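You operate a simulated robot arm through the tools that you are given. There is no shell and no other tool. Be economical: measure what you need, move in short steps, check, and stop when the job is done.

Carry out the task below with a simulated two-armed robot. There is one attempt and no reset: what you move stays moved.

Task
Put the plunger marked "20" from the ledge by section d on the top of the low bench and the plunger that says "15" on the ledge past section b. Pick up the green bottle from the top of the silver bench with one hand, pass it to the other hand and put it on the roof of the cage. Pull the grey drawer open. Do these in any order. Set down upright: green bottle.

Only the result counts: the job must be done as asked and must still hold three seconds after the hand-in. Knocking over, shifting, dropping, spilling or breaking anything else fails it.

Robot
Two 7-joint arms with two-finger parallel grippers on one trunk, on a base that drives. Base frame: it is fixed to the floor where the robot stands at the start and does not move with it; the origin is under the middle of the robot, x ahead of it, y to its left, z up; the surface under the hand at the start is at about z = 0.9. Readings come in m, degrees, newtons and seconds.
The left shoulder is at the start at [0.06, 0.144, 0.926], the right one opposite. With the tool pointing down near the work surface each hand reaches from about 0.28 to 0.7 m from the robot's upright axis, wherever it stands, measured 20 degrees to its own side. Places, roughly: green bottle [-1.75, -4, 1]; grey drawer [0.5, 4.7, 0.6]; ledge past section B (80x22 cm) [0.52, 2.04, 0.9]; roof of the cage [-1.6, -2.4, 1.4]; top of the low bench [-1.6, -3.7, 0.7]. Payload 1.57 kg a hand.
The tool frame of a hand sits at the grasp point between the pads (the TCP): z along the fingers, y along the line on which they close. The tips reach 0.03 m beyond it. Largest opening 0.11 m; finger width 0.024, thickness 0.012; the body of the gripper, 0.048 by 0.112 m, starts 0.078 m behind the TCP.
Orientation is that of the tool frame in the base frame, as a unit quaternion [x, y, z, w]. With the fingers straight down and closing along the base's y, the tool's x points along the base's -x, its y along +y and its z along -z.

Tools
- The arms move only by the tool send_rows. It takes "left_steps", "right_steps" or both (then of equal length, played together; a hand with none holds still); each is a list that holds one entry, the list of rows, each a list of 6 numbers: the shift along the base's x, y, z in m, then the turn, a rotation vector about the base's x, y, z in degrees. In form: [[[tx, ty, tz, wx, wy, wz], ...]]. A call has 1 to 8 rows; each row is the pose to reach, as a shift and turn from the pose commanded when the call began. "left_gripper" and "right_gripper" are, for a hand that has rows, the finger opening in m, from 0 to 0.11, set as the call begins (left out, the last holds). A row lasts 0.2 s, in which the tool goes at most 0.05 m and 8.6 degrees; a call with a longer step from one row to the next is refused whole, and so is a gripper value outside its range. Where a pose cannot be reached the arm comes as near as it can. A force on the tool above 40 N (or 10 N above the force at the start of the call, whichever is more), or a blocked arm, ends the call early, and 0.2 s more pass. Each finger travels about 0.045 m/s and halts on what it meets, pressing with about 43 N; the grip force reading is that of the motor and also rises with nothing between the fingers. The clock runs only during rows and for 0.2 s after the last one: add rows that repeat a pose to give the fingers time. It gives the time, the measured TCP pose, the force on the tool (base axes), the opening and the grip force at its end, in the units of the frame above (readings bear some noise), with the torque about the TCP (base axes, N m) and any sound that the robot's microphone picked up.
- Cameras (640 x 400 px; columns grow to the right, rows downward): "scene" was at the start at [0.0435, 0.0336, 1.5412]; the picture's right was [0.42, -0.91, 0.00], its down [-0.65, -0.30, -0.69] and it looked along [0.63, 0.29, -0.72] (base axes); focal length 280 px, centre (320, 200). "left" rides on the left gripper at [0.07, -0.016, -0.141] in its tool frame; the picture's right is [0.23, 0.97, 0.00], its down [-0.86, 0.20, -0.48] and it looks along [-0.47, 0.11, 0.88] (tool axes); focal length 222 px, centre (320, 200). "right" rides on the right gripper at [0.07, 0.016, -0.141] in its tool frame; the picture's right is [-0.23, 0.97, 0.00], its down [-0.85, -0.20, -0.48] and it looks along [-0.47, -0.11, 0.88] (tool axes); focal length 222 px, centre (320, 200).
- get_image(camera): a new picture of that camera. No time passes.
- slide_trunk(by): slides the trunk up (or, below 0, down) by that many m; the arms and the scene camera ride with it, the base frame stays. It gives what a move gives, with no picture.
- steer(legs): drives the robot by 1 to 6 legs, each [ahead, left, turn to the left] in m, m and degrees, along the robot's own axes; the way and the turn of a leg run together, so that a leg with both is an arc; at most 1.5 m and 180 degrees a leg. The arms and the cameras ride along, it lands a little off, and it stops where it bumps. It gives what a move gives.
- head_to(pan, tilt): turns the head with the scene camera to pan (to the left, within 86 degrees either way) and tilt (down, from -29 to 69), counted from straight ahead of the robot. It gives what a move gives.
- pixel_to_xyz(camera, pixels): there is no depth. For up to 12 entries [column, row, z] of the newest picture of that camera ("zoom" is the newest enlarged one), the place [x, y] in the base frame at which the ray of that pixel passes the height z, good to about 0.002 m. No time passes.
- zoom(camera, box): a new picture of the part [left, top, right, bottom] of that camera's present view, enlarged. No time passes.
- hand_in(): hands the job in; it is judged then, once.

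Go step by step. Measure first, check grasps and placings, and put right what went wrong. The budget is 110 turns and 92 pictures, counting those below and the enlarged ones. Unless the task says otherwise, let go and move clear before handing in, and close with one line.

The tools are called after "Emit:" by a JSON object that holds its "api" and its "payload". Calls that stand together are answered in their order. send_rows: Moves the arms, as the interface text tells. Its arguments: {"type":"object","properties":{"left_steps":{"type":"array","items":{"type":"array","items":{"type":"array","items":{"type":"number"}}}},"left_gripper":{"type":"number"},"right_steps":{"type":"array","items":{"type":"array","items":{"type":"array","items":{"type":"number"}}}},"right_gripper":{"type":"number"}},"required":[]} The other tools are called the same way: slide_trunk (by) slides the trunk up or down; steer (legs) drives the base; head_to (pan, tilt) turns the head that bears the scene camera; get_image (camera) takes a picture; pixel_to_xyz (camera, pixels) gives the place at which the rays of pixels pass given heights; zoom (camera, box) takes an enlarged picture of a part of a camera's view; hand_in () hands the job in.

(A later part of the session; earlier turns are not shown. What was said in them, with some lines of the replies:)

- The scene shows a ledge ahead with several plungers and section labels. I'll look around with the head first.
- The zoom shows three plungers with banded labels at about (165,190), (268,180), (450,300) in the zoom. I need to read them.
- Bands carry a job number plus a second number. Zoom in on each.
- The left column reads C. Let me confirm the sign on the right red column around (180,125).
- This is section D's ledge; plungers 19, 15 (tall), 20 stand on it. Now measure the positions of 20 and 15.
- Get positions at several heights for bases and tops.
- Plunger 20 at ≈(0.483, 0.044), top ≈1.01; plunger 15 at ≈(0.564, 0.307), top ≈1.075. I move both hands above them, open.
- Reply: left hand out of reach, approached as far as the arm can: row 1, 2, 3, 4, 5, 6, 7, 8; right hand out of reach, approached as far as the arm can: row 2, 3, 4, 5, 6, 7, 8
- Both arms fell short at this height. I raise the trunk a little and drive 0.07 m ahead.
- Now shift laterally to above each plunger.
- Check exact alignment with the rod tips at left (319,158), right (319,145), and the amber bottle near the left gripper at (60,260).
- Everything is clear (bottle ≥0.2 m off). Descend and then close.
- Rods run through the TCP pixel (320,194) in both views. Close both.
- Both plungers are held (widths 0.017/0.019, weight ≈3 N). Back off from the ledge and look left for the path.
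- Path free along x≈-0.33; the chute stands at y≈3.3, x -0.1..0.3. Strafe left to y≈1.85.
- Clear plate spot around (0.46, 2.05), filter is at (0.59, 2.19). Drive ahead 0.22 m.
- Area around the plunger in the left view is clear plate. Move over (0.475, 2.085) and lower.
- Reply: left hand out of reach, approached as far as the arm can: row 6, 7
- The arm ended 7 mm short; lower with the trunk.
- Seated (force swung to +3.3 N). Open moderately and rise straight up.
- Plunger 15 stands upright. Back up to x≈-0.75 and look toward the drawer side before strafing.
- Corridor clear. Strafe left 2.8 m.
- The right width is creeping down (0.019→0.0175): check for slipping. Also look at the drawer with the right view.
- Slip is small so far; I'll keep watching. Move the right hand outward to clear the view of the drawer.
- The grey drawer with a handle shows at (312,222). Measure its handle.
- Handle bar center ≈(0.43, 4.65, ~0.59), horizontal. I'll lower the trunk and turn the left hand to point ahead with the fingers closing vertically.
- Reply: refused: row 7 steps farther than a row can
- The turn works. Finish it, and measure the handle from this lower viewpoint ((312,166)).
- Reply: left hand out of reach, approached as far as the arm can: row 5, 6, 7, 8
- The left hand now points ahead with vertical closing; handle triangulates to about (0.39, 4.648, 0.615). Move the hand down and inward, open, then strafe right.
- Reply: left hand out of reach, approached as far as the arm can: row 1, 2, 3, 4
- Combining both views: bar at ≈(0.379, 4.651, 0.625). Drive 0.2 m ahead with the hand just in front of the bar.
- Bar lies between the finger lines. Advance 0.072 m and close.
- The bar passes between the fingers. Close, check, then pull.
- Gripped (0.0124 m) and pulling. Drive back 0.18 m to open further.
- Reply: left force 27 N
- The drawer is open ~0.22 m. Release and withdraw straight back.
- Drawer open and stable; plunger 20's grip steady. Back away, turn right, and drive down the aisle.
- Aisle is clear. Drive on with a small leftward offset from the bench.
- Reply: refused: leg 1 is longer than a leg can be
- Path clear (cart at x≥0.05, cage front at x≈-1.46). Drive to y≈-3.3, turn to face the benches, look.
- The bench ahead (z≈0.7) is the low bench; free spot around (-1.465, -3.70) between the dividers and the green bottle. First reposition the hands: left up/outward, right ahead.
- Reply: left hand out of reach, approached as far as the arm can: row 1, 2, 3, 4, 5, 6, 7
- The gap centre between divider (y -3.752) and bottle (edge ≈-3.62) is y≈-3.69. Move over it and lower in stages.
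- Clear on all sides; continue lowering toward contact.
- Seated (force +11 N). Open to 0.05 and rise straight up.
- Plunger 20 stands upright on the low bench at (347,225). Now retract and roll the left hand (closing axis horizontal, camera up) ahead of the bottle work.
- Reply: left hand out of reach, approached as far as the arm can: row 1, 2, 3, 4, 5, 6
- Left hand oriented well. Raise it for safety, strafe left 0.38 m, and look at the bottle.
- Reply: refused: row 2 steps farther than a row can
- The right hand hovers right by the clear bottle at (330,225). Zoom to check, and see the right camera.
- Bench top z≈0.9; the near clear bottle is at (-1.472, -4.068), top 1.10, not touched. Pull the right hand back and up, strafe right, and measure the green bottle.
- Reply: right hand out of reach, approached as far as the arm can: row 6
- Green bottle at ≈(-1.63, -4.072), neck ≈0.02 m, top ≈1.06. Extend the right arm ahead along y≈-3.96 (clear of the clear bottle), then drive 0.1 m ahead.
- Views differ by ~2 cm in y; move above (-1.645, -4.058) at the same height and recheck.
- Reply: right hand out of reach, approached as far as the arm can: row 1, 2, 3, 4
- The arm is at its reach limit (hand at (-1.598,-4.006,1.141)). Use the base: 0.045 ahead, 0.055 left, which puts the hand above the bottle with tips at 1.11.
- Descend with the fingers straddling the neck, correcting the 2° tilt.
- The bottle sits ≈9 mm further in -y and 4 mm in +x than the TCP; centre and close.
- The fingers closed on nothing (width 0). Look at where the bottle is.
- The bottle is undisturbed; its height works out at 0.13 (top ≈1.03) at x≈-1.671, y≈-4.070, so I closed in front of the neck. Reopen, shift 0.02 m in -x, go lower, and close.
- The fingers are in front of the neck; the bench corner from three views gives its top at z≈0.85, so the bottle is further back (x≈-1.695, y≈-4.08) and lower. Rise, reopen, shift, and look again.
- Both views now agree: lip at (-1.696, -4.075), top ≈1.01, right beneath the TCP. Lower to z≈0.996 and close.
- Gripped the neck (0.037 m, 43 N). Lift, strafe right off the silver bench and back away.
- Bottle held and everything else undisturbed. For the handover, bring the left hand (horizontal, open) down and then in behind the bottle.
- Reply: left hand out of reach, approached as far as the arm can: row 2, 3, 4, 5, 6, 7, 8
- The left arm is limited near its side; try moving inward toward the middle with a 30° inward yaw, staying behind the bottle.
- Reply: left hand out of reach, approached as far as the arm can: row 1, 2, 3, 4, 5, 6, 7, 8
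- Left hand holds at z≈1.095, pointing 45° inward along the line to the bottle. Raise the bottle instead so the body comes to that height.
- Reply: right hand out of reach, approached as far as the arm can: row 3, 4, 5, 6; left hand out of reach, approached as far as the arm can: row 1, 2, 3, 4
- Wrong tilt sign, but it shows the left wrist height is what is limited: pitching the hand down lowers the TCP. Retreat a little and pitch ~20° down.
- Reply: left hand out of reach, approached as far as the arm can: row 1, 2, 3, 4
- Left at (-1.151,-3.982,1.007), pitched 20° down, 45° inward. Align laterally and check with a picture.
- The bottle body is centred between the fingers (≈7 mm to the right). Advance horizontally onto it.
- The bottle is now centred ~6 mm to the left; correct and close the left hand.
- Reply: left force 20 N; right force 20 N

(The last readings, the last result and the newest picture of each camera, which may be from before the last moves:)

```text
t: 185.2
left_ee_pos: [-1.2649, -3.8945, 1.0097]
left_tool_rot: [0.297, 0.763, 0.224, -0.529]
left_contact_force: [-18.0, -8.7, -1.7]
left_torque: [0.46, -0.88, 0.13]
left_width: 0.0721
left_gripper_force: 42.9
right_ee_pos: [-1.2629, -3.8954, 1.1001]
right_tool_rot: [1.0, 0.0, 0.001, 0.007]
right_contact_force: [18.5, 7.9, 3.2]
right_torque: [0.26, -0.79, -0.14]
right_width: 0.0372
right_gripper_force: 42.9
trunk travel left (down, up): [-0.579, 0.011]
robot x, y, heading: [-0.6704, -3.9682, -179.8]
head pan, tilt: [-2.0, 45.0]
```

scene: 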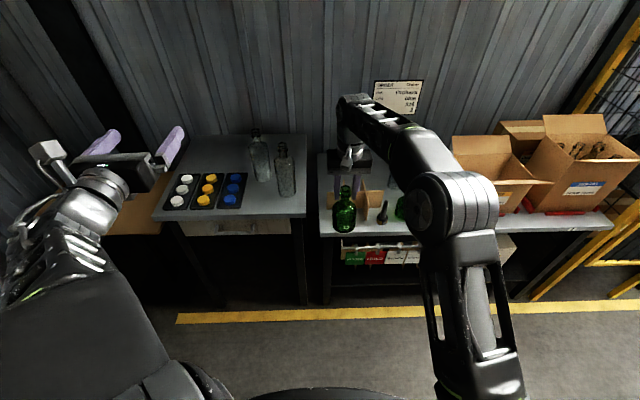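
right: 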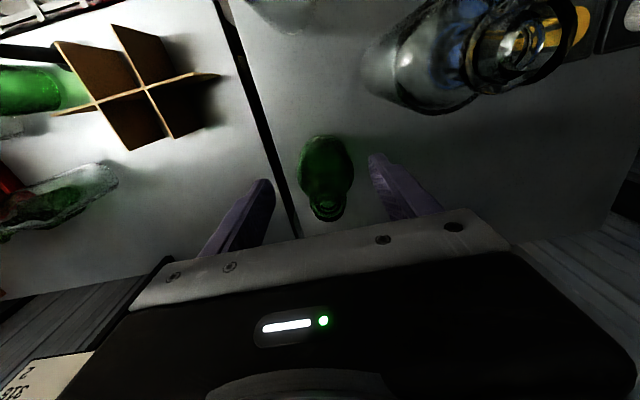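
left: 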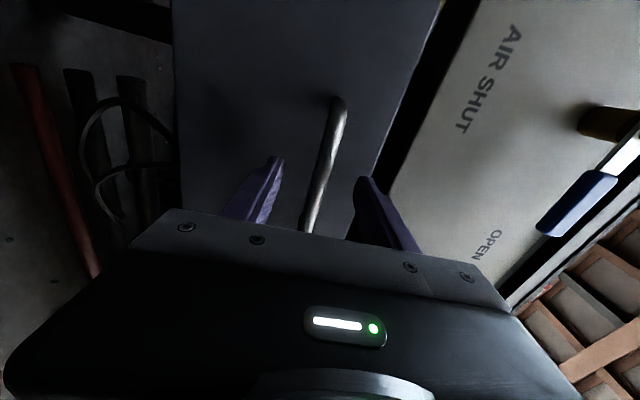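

Left grips the body (0.072 m, 43 N). Relieve the side load, then open the right hand.

Emit:
{"api": "send_rows", "payload": {"left_steps": [[[-0.002, -0.0015, 0, 0, 0, 0], [-0.002, -0.0015, 0, 0, 0, 0]]]}}

Emit:
{"api": "send_rows", "payload": {"right_steps": [[[0, 0, 0, 0, 0, 0], [0, 0, 0, 0, 0, 0], [0, 0, 0, 0, 0, 0], [0, 0, 0, 0, 0, 0], [0, 0, 0, 0, 0, 0]]], "right_gripper": 0.11}}

Emit:
{"api": "send_rows", "payload": {"left_steps": [[[0, 0, -0.015, 0, 0, 0], [0, 0, -0.03, 0, 0, 0], [0, 0, -0.045, 0, 0, 0], [0, 0, -0.06, 0, 0, 0]]]}}

```text
t: 185.8
left_ee_pos: [-1.265, -3.8959, 1.0108]
left_tool_rot: [0.298, 0.762, 0.224, -0.529]
left_contact_force: [-11.1, -9.8, -0.6]
left_torque: [0.58, -0.21, 0.21]
left_width: 0.0722
left_gripper_force: 43.6
right_ee_pos: [-1.2639, -3.8955, 1.1015]
right_tool_rot: [1.0, 0.0, -0.001, 0.008]
right_contact_force: [10.2, 9.1, 1.1]
right_torque: [0.28, -0.75, -0.24]
right_width: 0.0374
right_gripper_force: 43.2
trunk travel left (down, up): [-0.579, 0.011]
robot x, y, heading: [-0.6709, -3.9673, -179.8]
head pan, tilt: [-2.0, 45.0]
```

```text
t: 187.0
left_ee_pos: [-1.2656, -3.8953, 1.0096]
left_tool_rot: [0.3, 0.761, 0.225, -0.529]
left_contact_force: [-0.3, 0.1, 0.3]
left_torque: [-0.03, 0.05, 0.02]
left_width: 0.072
left_gripper_force: 43.5
right_ee_pos: [-1.2642, -3.8966, 1.101]
right_tool_rot: [1.0, 0.001, 0.0, 0.009]
right_contact_force: [0.2, -0.3, 0.1]
right_torque: [0.03, 0.0, 0.0]
right_width: 0.11
right_gripper_force: 0.1
trunk travel left (down, up): [-0.579, 0.011]
robot x, y, heading: [-0.6704, -3.9743, -179.5]
head pan, tilt: [-2.0, 45.0]
```

```text
t: 188.0
left_ee_pos: [-1.2656, -3.895, 0.9517]
left_tool_rot: [0.298, 0.763, 0.224, -0.529]
left_contact_force: [0.7, -0.6, -0.2]
left_torque: [0.0, 0.01, 0.02]
left_width: 0.0721
left_gripper_force: 42.8
right_ee_pos: [-1.2636, -3.8966, 1.1016]
right_tool_rot: [1.0, 0.001, -0.001, 0.007]
right_contact_force: [-0.2, -1.2, -0.2]
right_torque: [-0.01, -0.01, 0.03]
right_width: 0.1098
right_gripper_force: 0.0
trunk travel left (down, up): [-0.579, 0.011]
robot x, y, heading: [-0.6682, -3.9687, -179.8]
head pan, tilt: [-2.0, 45.0]
```

The left reads no weight, so verify with a picture.

Emit:
{"api": "get_image", "payload": {"camera": "scene"}}

```text
3 pictures are left
```

scene: 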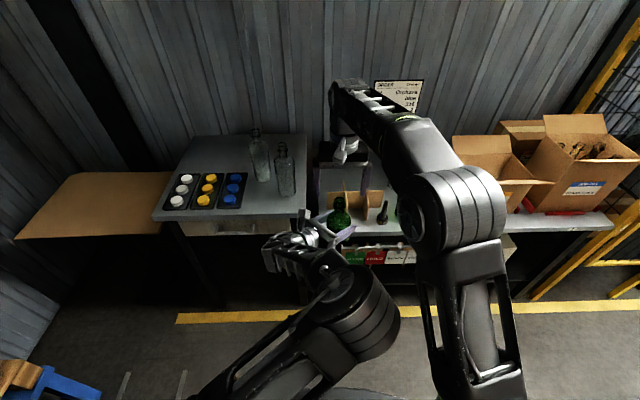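

The bottle is in the left hand at (340,215). Move the right hand clear to its side.

Emit:
{"api": "send_rows", "payload": {"left_steps": [[[0, 0, -0.015, 0, 0, 0], [0, 0, -0.025, 0, 0, 0], [0, 0, -0.025, 0, 0, 0], [0, 0, -0.025, 0, 0, 0], [0, 0, -0.025, 0, 0, 0], [0, 0, -0.025, 0, 0, 0], [0, 0, -0.025, 0, 0, 0], [0, 0, -0.025, 0, 0, 0]]], "right_steps": [[[0, 0, 0, 0, 0, 0], [0, 0.02, 0, 0, 0, 0], [0.01, 0.06, 0, 0, 0, 0], [0.03, 0.1, 0, 0, 0, 0], [0.06, 0.14, 0, 0, 0, 0], [0.1, 0.17, 0, 0, 0, 0], [0.14, 0.2, 0, 0, 0, 0], [0.18, 0.22, 0, 0, 0, 0]]]}}

```text
t: 189.8
left_ee_pos: [-1.2628, -3.8957, 0.9265]
left_tool_rot: [0.299, 0.762, 0.224, -0.53]
left_contact_force: [0.4, -0.6, 0.4]
left_torque: [-0.01, -0.01, -0.01]
left_width: 0.0721
left_gripper_force: 43.1
right_ee_pos: [-1.0796, -3.6756, 1.1013]
right_tool_rot: [1.0, 0.001, 0.0, 0.006]
right_contact_force: [1.5, 0.6, -0.2]
right_torque: [-0.03, 0.01, 0.01]
right_width: 0.1098
right_gripper_force: 0.1
trunk travel left (down, up): [-0.579, 0.011]
robot x, y, heading: [-0.6718, -3.9655, -179.6]
head pan, tilt: [-2.0, 45.0]
```

Raise the bottle high in free space (two calls).

Emit:
{"api": "send_rows", "payload": {"left_steps": [[[0, 0, 0.045, 0, 0, 0], [0, 0, 0.09, 0, 0, 0], [0, 0, 0.135, 0, 0, 0], [0, 0, 0.18, 0, 0, 0], [0, 0, 0.225, 0, 0, 0], [0, 0, 0.27, 0, 0, 0], [0, 0, 0.315, 0, 0, 0], [0, 0, 0.36, 0, 0, 0]]]}}

Emit:
{"api": "send_rows", "payload": {"left_steps": [[[0, 0, 0.045, 0, 0, 0], [0, 0, 0.09, 0, 0, 0], [0, 0, 0.135, 0, 0, 0], [0, 0, 0.18, 0, 0, 0], [0, 0, 0.225, 0, 0, 0], [0, 0, 0.24, 0, 0, 0]]]}}

```text
t: 191.6
left_ee_pos: [-1.2665, -3.8933, 1.2851]
left_tool_rot: [0.299, 0.762, 0.224, -0.529]
left_contact_force: [0.2, -0.1, -4.2]
left_torque: [-0.01, -0.03, 0.01]
left_width: 0.072
left_gripper_force: 42.8
right_ee_pos: [-1.0789, -3.6772, 1.1006]
right_tool_rot: [1.0, 0.001, 0.0, 0.007]
right_contact_force: [0.3, -0.2, -0.8]
right_torque: [-0.01, 0.01, -0.02]
right_width: 0.1101
right_gripper_force: 0.0
trunk travel left (down, up): [-0.579, 0.011]
robot x, y, heading: [-0.6696, -3.9676, -179.8]
head pan, tilt: [-2.0, 45.0]
```

```text
t: 193.0
left_ee_pos: [-1.2635, -3.8969, 1.5221]
left_tool_rot: [0.298, 0.763, 0.224, -0.529]
left_contact_force: [0.3, 0.6, -3.4]
left_torque: [0.01, -0.01, 0.03]
left_width: 0.0721
left_gripper_force: 43.3
right_ee_pos: [-1.0806, -3.6765, 1.1005]
right_tool_rot: [1.0, 0.001, 0.0, 0.007]
right_contact_force: [-0.3, 0.0, 0.4]
right_torque: [-0.01, 0.02, 0.0]
right_width: 0.1098
right_gripper_force: 0.1
trunk travel left (down, up): [-0.579, 0.011]
robot x, y, heading: [-0.6697, -3.9712, -179.4]
head pan, tilt: [-2.0, 45.0]
```

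Held securely (weight ≈3.5 N), bottom ≈1.47. Retract the right hand, strafe right to the cage, and look.

Emit:
{"api": "send_rows", "payload": {"right_steps": [[[0.03, 0, 0, 0, 0, 0], [0.06, 0, 0, 0, 0, 0], [0.09, 0, 0, 0, 0, 0], [0.12, 0, 0, 0, 0, 0]]], "right_gripper": 0.02}}

Emit:
{"api": "steer", "payload": {"legs": [[0, -0.7, 0], [0, -0.72, 0]]}}

Emit:
{"api": "head_to", "payload": {"pan": -5, "tilt": 28}}

Emit:
{"api": "get_image", "payload": {"camera": "scene"}}

```text
t: 194.0
left_ee_pos: [-1.2613, -3.8964, 1.5234]
left_tool_rot: [0.298, 0.762, 0.224, -0.529]
left_contact_force: [-0.1, -1.4, -3.0]
left_torque: [-0.01, 0.0, 0.0]
left_width: 0.0719
left_gripper_force: 43.2
right_ee_pos: [-0.9623, -3.6817, 1.0996]
right_tool_rot: [1.0, 0.001, 0.0, 0.006]
right_contact_force: [0.2, -0.5, -0.2]
right_torque: [0.0, 0.02, -0.01]
right_width: 0.0219
right_gripper_force: 0.4
trunk travel left (down, up): [-0.579, 0.011]
robot x, y, heading: [-0.6721, -3.9686, -179.7]
head pan, tilt: [-2.0, 45.0]
```

```text
t: 201.4
left_ee_pos: [-1.268, -2.4465, 1.5233]
left_tool_rot: [0.306, 0.76, 0.229, -0.526]
left_contact_force: [0.3, 0.1, -4.0]
left_torque: [-0.05, 0.0, 0.03]
left_width: 0.0721
left_gripper_force: 43.1
right_ee_pos: [-0.9633, -2.2362, 1.0981]
right_tool_rot: [1.0, -0.009, -0.001, 0.007]
right_contact_force: [0.2, -0.4, -0.6]
right_torque: [-0.02, -0.01, -0.04]
right_width: 0.02
right_gripper_force: 0.1
trunk travel left (down, up): [-0.579, 0.011]
robot x, y, heading: [-0.6795, -2.5315, 178.7]
head pan, tilt: [-2.0, 45.0]
```

```text
t: 202.2
left_ee_pos: [-1.2676, -2.4469, 1.5227]
left_tool_rot: [0.306, 0.759, 0.229, -0.526]
left_contact_force: [0.9, -0.6, -3.5]
left_torque: [-0.01, -0.01, 0.02]
left_width: 0.0721
left_gripper_force: 43.5
right_ee_pos: [-0.964, -2.2378, 1.0985]
right_tool_rot: [1.0, -0.008, 0.001, 0.008]
right_contact_force: [0.1, 0.6, -0.2]
right_torque: [0.0, -0.02, 0.0]
right_width: 0.0199
right_gripper_force: 0.0
trunk travel left (down, up): [-0.579, 0.011]
robot x, y, heading: [-0.6774, -2.5347, 179.0]
head pan, tilt: [-5.0, 28.0]
```

```text
2 pictures are left
```

scene: 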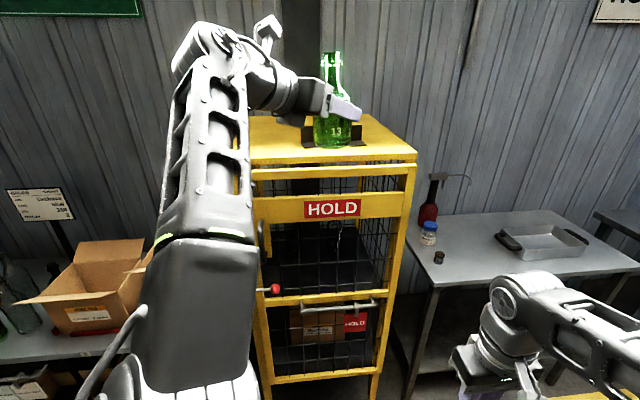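

Emit:
{"api": "pixel_to_xyz", "payload": {"camera": "scene", "pixels": [[417, 158, 1.4], [250, 163, 1.4], [370, 115, 1.4], [252, 117, 1.4], [310, 148, 1.4], [360, 145, 1.4], [366, 125, 1.4], [333, 148, 1.47]]}}

Emit:
{"api": "zoom", "payload": {"camera": "scene", "box": [240, 50, 430, 190]}}

```text
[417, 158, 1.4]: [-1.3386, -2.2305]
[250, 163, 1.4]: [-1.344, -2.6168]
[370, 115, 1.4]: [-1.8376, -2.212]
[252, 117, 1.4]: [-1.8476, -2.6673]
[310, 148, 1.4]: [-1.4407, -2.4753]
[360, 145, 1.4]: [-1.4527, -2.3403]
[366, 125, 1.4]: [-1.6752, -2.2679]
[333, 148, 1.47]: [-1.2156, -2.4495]
```

```text
2.86 times, centred on (335, 120) of scene
```

zoom: 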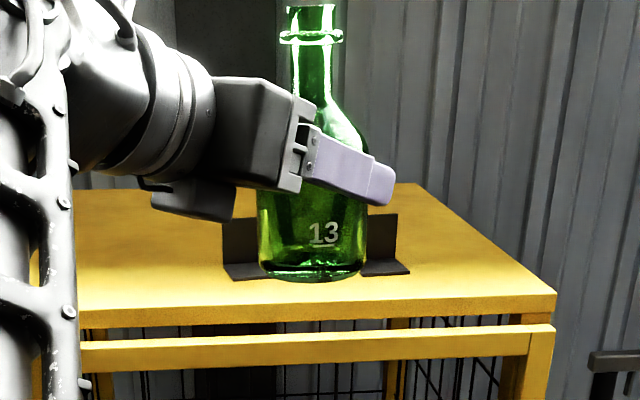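

The roof (z≈1.4, x -1.34…-1.84, y -2.23…-2.65) has a dark bracket at y -2.475…-2.34. I'll set the bottle at about (-1.44, -2.565). Strafe left first, then ahead.

Emit:
{"api": "steer", "payload": {"legs": [[0, 0.12, 1.0], [0.175, 0, 0]]}}

```text
t: 204.5
left_ee_pos: [-1.4407, -2.5745, 1.5234]
left_tool_rot: [0.301, 0.761, 0.226, -0.528]
left_contact_force: [0.0, 0.1, -2.9]
left_torque: [-0.03, 0.01, 0.02]
left_width: 0.0718
left_gripper_force: 43.1
right_ee_pos: [-1.1397, -2.3607, 1.0984]
right_tool_rot: [1.0, -0.003, 0.001, 0.007]
right_contact_force: [-0.1, 0.1, 0.0]
right_torque: [-0.01, -0.07, 0.02]
right_width: 0.0201
right_gripper_force: 0.1
trunk travel left (down, up): [-0.579, 0.011]
robot x, y, heading: [-0.8467, -2.6511, 179.6]
head pan, tilt: [-5.0, 28.0]
```

Lower toward the roof in stages.

Emit:
{"api": "send_rows", "payload": {"left_steps": [[[0, 0.005, -0.02, 0, 0, 0], [0, 0.005, -0.04, 0, 0, 0], [0, 0.005, -0.05, 0, 0, 0], [0, 0.005, -0.055, 0, 0, 0]]]}}

Emit:
{"api": "send_rows", "payload": {"left_steps": [[[0, 0, -0.004, 0, 0, 0], [0, 0, -0.007, 0, 0, 0]]]}}

```text
t: 205.5
left_ee_pos: [-1.4393, -2.5678, 1.4692]
left_tool_rot: [0.302, 0.761, 0.227, -0.528]
left_contact_force: [-0.5, 0.3, -2.9]
left_torque: [-0.01, -0.04, -0.03]
left_width: 0.0721
left_gripper_force: 43.0
right_ee_pos: [-1.1367, -2.3618, 1.1]
right_tool_rot: [1.0, -0.002, -0.001, 0.007]
right_contact_force: [0.3, -0.2, -0.6]
right_torque: [0.02, -0.02, 0.03]
right_width: 0.0199
right_gripper_force: 0.1
trunk travel left (down, up): [-0.579, 0.011]
robot x, y, heading: [-0.8499, -2.6471, 179.7]
head pan, tilt: [-5.0, 28.0]
```

```text
t: 206.1
left_ee_pos: [-1.4393, -2.5682, 1.4608]
left_tool_rot: [0.302, 0.761, 0.226, -0.528]
left_contact_force: [-0.5, 0.1, -3.4]
left_torque: [0.01, -0.01, -0.03]
left_width: 0.0719
left_gripper_force: 42.8
right_ee_pos: [-1.1377, -2.3601, 1.0991]
right_tool_rot: [1.0, -0.003, 0.0, 0.008]
right_contact_force: [0.1, 0.1, -0.9]
right_torque: [0.0, -0.02, 0.02]
right_width: 0.0199
right_gripper_force: 0.0
trunk travel left (down, up): [-0.579, 0.011]
robot x, y, heading: [-0.8445, -2.6506, 180.0]
head pan, tilt: [-5.0, 28.0]
```

No contact yet at z=1.461; continue in small steps.

Emit:
{"api": "send_rows", "payload": {"left_steps": [[[0, 0, -0.003, 0, 0, 0], [0, 0, -0.006, 0, 0, 0]]]}}

Emit:
{"api": "send_rows", "payload": {"left_steps": [[[0, 0, -0.003, 0, 0, 0], [0, 0, -0.005, 0, 0, 0]]]}}

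```text
t: 206.7
left_ee_pos: [-1.4392, -2.5692, 1.4541]
left_tool_rot: [0.301, 0.761, 0.226, -0.528]
left_contact_force: [0.2, -0.4, -3.5]
left_torque: [-0.01, 0.01, 0.04]
left_width: 0.0719
left_gripper_force: 43.0
right_ee_pos: [-1.1381, -2.36, 1.0995]
right_tool_rot: [1.0, -0.003, -0.001, 0.007]
right_contact_force: [-0.3, 0.3, 0.0]
right_torque: [-0.02, 0.02, 0.02]
right_width: 0.0201
right_gripper_force: 0.0
trunk travel left (down, up): [-0.579, 0.011]
robot x, y, heading: [-0.8494, -2.6495, 179.8]
head pan, tilt: [-5.0, 28.0]
```

```text
t: 207.3
left_ee_pos: [-1.4393, -2.5707, 1.4495]
left_tool_rot: [0.301, 0.762, 0.225, -0.528]
left_contact_force: [0.7, 0.0, -3.5]
left_torque: [0.01, 0.0, 0.0]
left_width: 0.072
left_gripper_force: 42.9
right_ee_pos: [-1.1375, -2.3611, 1.0999]
right_tool_rot: [1.0, -0.003, 0.0, 0.007]
right_contact_force: [-0.2, -0.5, -0.4]
right_torque: [0.0, -0.01, -0.01]
right_width: 0.02
right_gripper_force: 0.0
trunk travel left (down, up): [-0.579, 0.011]
robot x, y, heading: [-0.8457, -2.6471, 179.9]
head pan, tilt: [-5.0, 28.0]
```

Emit:
{"api": "send_rows", "payload": {"left_steps": [[[0, 0, -0.003, 0, 0, 0], [0, 0, -0.006, 0, 0, 0]]]}}

Emit:
{"api": "send_rows", "payload": {"left_steps": [[[0, 0, -0.003, 0, 0, 0], [0, 0, -0.005, 0, 0, 0]]]}}

```text
t: 207.9
left_ee_pos: [-1.4386, -2.5688, 1.444]
left_tool_rot: [0.302, 0.76, 0.227, -0.529]
left_contact_force: [-0.8, 0.0, 1.1]
left_torque: [-0.1, 0.0, -0.02]
left_width: 0.0719
left_gripper_force: 42.9
right_ee_pos: [-1.138, -2.3609, 1.0991]
right_tool_rot: [1.0, -0.003, 0.0, 0.007]
right_contact_force: [0.0, -0.1, 0.7]
right_torque: [0.02, -0.01, 0.01]
right_width: 0.02
right_gripper_force: 0.0
trunk travel left (down, up): [-0.579, 0.011]
robot x, y, heading: [-0.8477, -2.6479, 179.8]
head pan, tilt: [-5.0, 28.0]
```

```text
t: 208.5
left_ee_pos: [-1.438, -2.5702, 1.4454]
left_tool_rot: [0.301, 0.759, 0.225, -0.532]
left_contact_force: [-10.4, 2.3, 32.9]
left_torque: [-0.84, 0.53, -0.29]
left_width: 0.072
left_gripper_force: 42.7
right_ee_pos: [-1.1385, -2.361, 1.1]
right_tool_rot: [1.0, -0.002, 0.0, 0.007]
right_contact_force: [0.8, 0.3, -0.6]
right_torque: [-0.04, 0.02, -0.04]
right_width: 0.0197
right_gripper_force: 0.1
trunk travel left (down, up): [-0.579, 0.011]
robot x, y, heading: [-0.845, -2.6464, 179.7]
head pan, tilt: [-5.0, 28.0]
```

Seated (33 N). Relax 5 mm, open, then withdraw along the approach direction.

Emit:
{"api": "send_rows", "payload": {"left_steps": [[[0, 0, 0.003, 0, 0, 0], [0, 0, 0.005, 0, 0, 0], [0, 0, 0.005, 0, 0, 0]]]}}

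Emit:
{"api": "send_rows", "payload": {"left_steps": [[[0, 0, 0, 0, 0, 0], [0, 0, 0, 0, 0, 0], [0, 0, 0, 0, 0, 0], [0, 0, 0, 0, 0, 0]]], "left_gripper": 0.098}}

```text
t: 209.3
left_ee_pos: [-1.4388, -2.5701, 1.4444]
left_tool_rot: [0.3, 0.761, 0.225, -0.529]
left_contact_force: [-10.3, 2.2, 24.4]
left_torque: [-0.64, 0.64, -0.32]
left_width: 0.0719
left_gripper_force: 42.7
right_ee_pos: [-1.1373, -2.3599, 1.0988]
right_tool_rot: [1.0, -0.004, 0.0, 0.007]
right_contact_force: [-0.4, -1.2, 0.4]
right_torque: [0.02, 0.01, -0.01]
right_width: 0.0199
right_gripper_force: 0.0
trunk travel left (down, up): [-0.579, 0.011]
robot x, y, heading: [-0.8499, -2.6514, 179.8]
head pan, tilt: [-5.0, 28.0]
```

```text
t: 210.3
left_ee_pos: [-1.4383, -2.5699, 1.4434]
left_tool_rot: [0.302, 0.761, 0.227, -0.528]
left_contact_force: [-0.5, 0.3, 0.2]
left_torque: [-0.01, 0.05, 0.01]
left_width: 0.0982
left_gripper_force: 0.1
right_ee_pos: [-1.138, -2.3603, 1.0994]
right_tool_rot: [1.0, -0.003, 0.0, 0.007]
right_contact_force: [0.2, -0.8, -0.4]
right_torque: [0.01, 0.02, 0.01]
right_width: 0.0199
right_gripper_force: 0.1
trunk travel left (down, up): [-0.579, 0.011]
robot x, y, heading: [-0.8452, -2.6473, 179.5]
head pan, tilt: [-5.0, 28.0]
```

Released cleanly. Withdraw diagonally with the base, exactly along the hand's 45° axis.

Emit:
{"api": "steer", "payload": {"legs": [[-0.13, 0.13, 0], [-0.2, 0, 0]]}}

Emit:
{"api": "head_to", "payload": {"pan": -8, "tilt": 25}}

Emit:
{"api": "get_image", "payload": {"camera": "scene"}}

```text
t: 213.1
left_ee_pos: [-1.1064, -2.7007, 1.4443]
left_tool_rot: [0.303, 0.761, 0.226, -0.527]
left_contact_force: [0.5, -0.5, 0.2]
left_torque: [-0.02, 0.0, 0.02]
left_width: 0.0981
left_gripper_force: 0.1
right_ee_pos: [-0.8055, -2.4935, 1.0995]
right_tool_rot: [1.0, -0.005, 0.0, 0.007]
right_contact_force: [0.6, 1.3, 1.1]
right_torque: [-0.01, 0.05, 0.02]
right_width: 0.02
right_gripper_force: 0.0
trunk travel left (down, up): [-0.579, 0.011]
robot x, y, heading: [-0.5222, -2.7846, 179.7]
head pan, tilt: [-5.0, 28.0]
```

```text
t: 213.7
left_ee_pos: [-1.1093, -2.7008, 1.4443]
left_tool_rot: [0.302, 0.761, 0.227, -0.528]
left_contact_force: [-0.1, 0.0, 0.5]
left_torque: [-0.01, -0.01, 0.01]
left_width: 0.0978
left_gripper_force: 0.0
right_ee_pos: [-0.8061, -2.4921, 1.0997]
right_tool_rot: [1.0, -0.004, 0.0, 0.007]
right_contact_force: [-0.3, -0.7, -0.3]
right_torque: [0.02, 0.0, 0.04]
right_width: 0.0198
right_gripper_force: 0.1
trunk travel left (down, up): [-0.579, 0.011]
robot x, y, heading: [-0.5146, -2.7811, 179.8]
head pan, tilt: [-8.0, 25.0]
```

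```text
0 pictures are left
```

scene: 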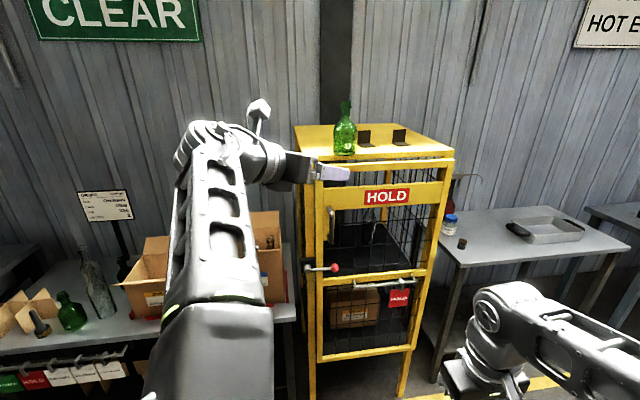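

The picture shows the green bottle upright on the cage roof at (345,128), the two brackets untouched at (365,137) and (400,137), and plunger 20 standing at (40,325). Both hands are clear, so I hand in.

Emit:
{"api": "hand_in", "payload": {}}

```text
The job is handed in.
```

I finished all the tasks and handed the job in; I don't have the verdict. Plunger "20" is on the low bench and plunger "15" is on the ledge past section B. The grey drawer is open about 0.22 m. The green bottle went from the right hand to the left and is upright on the cage roof.
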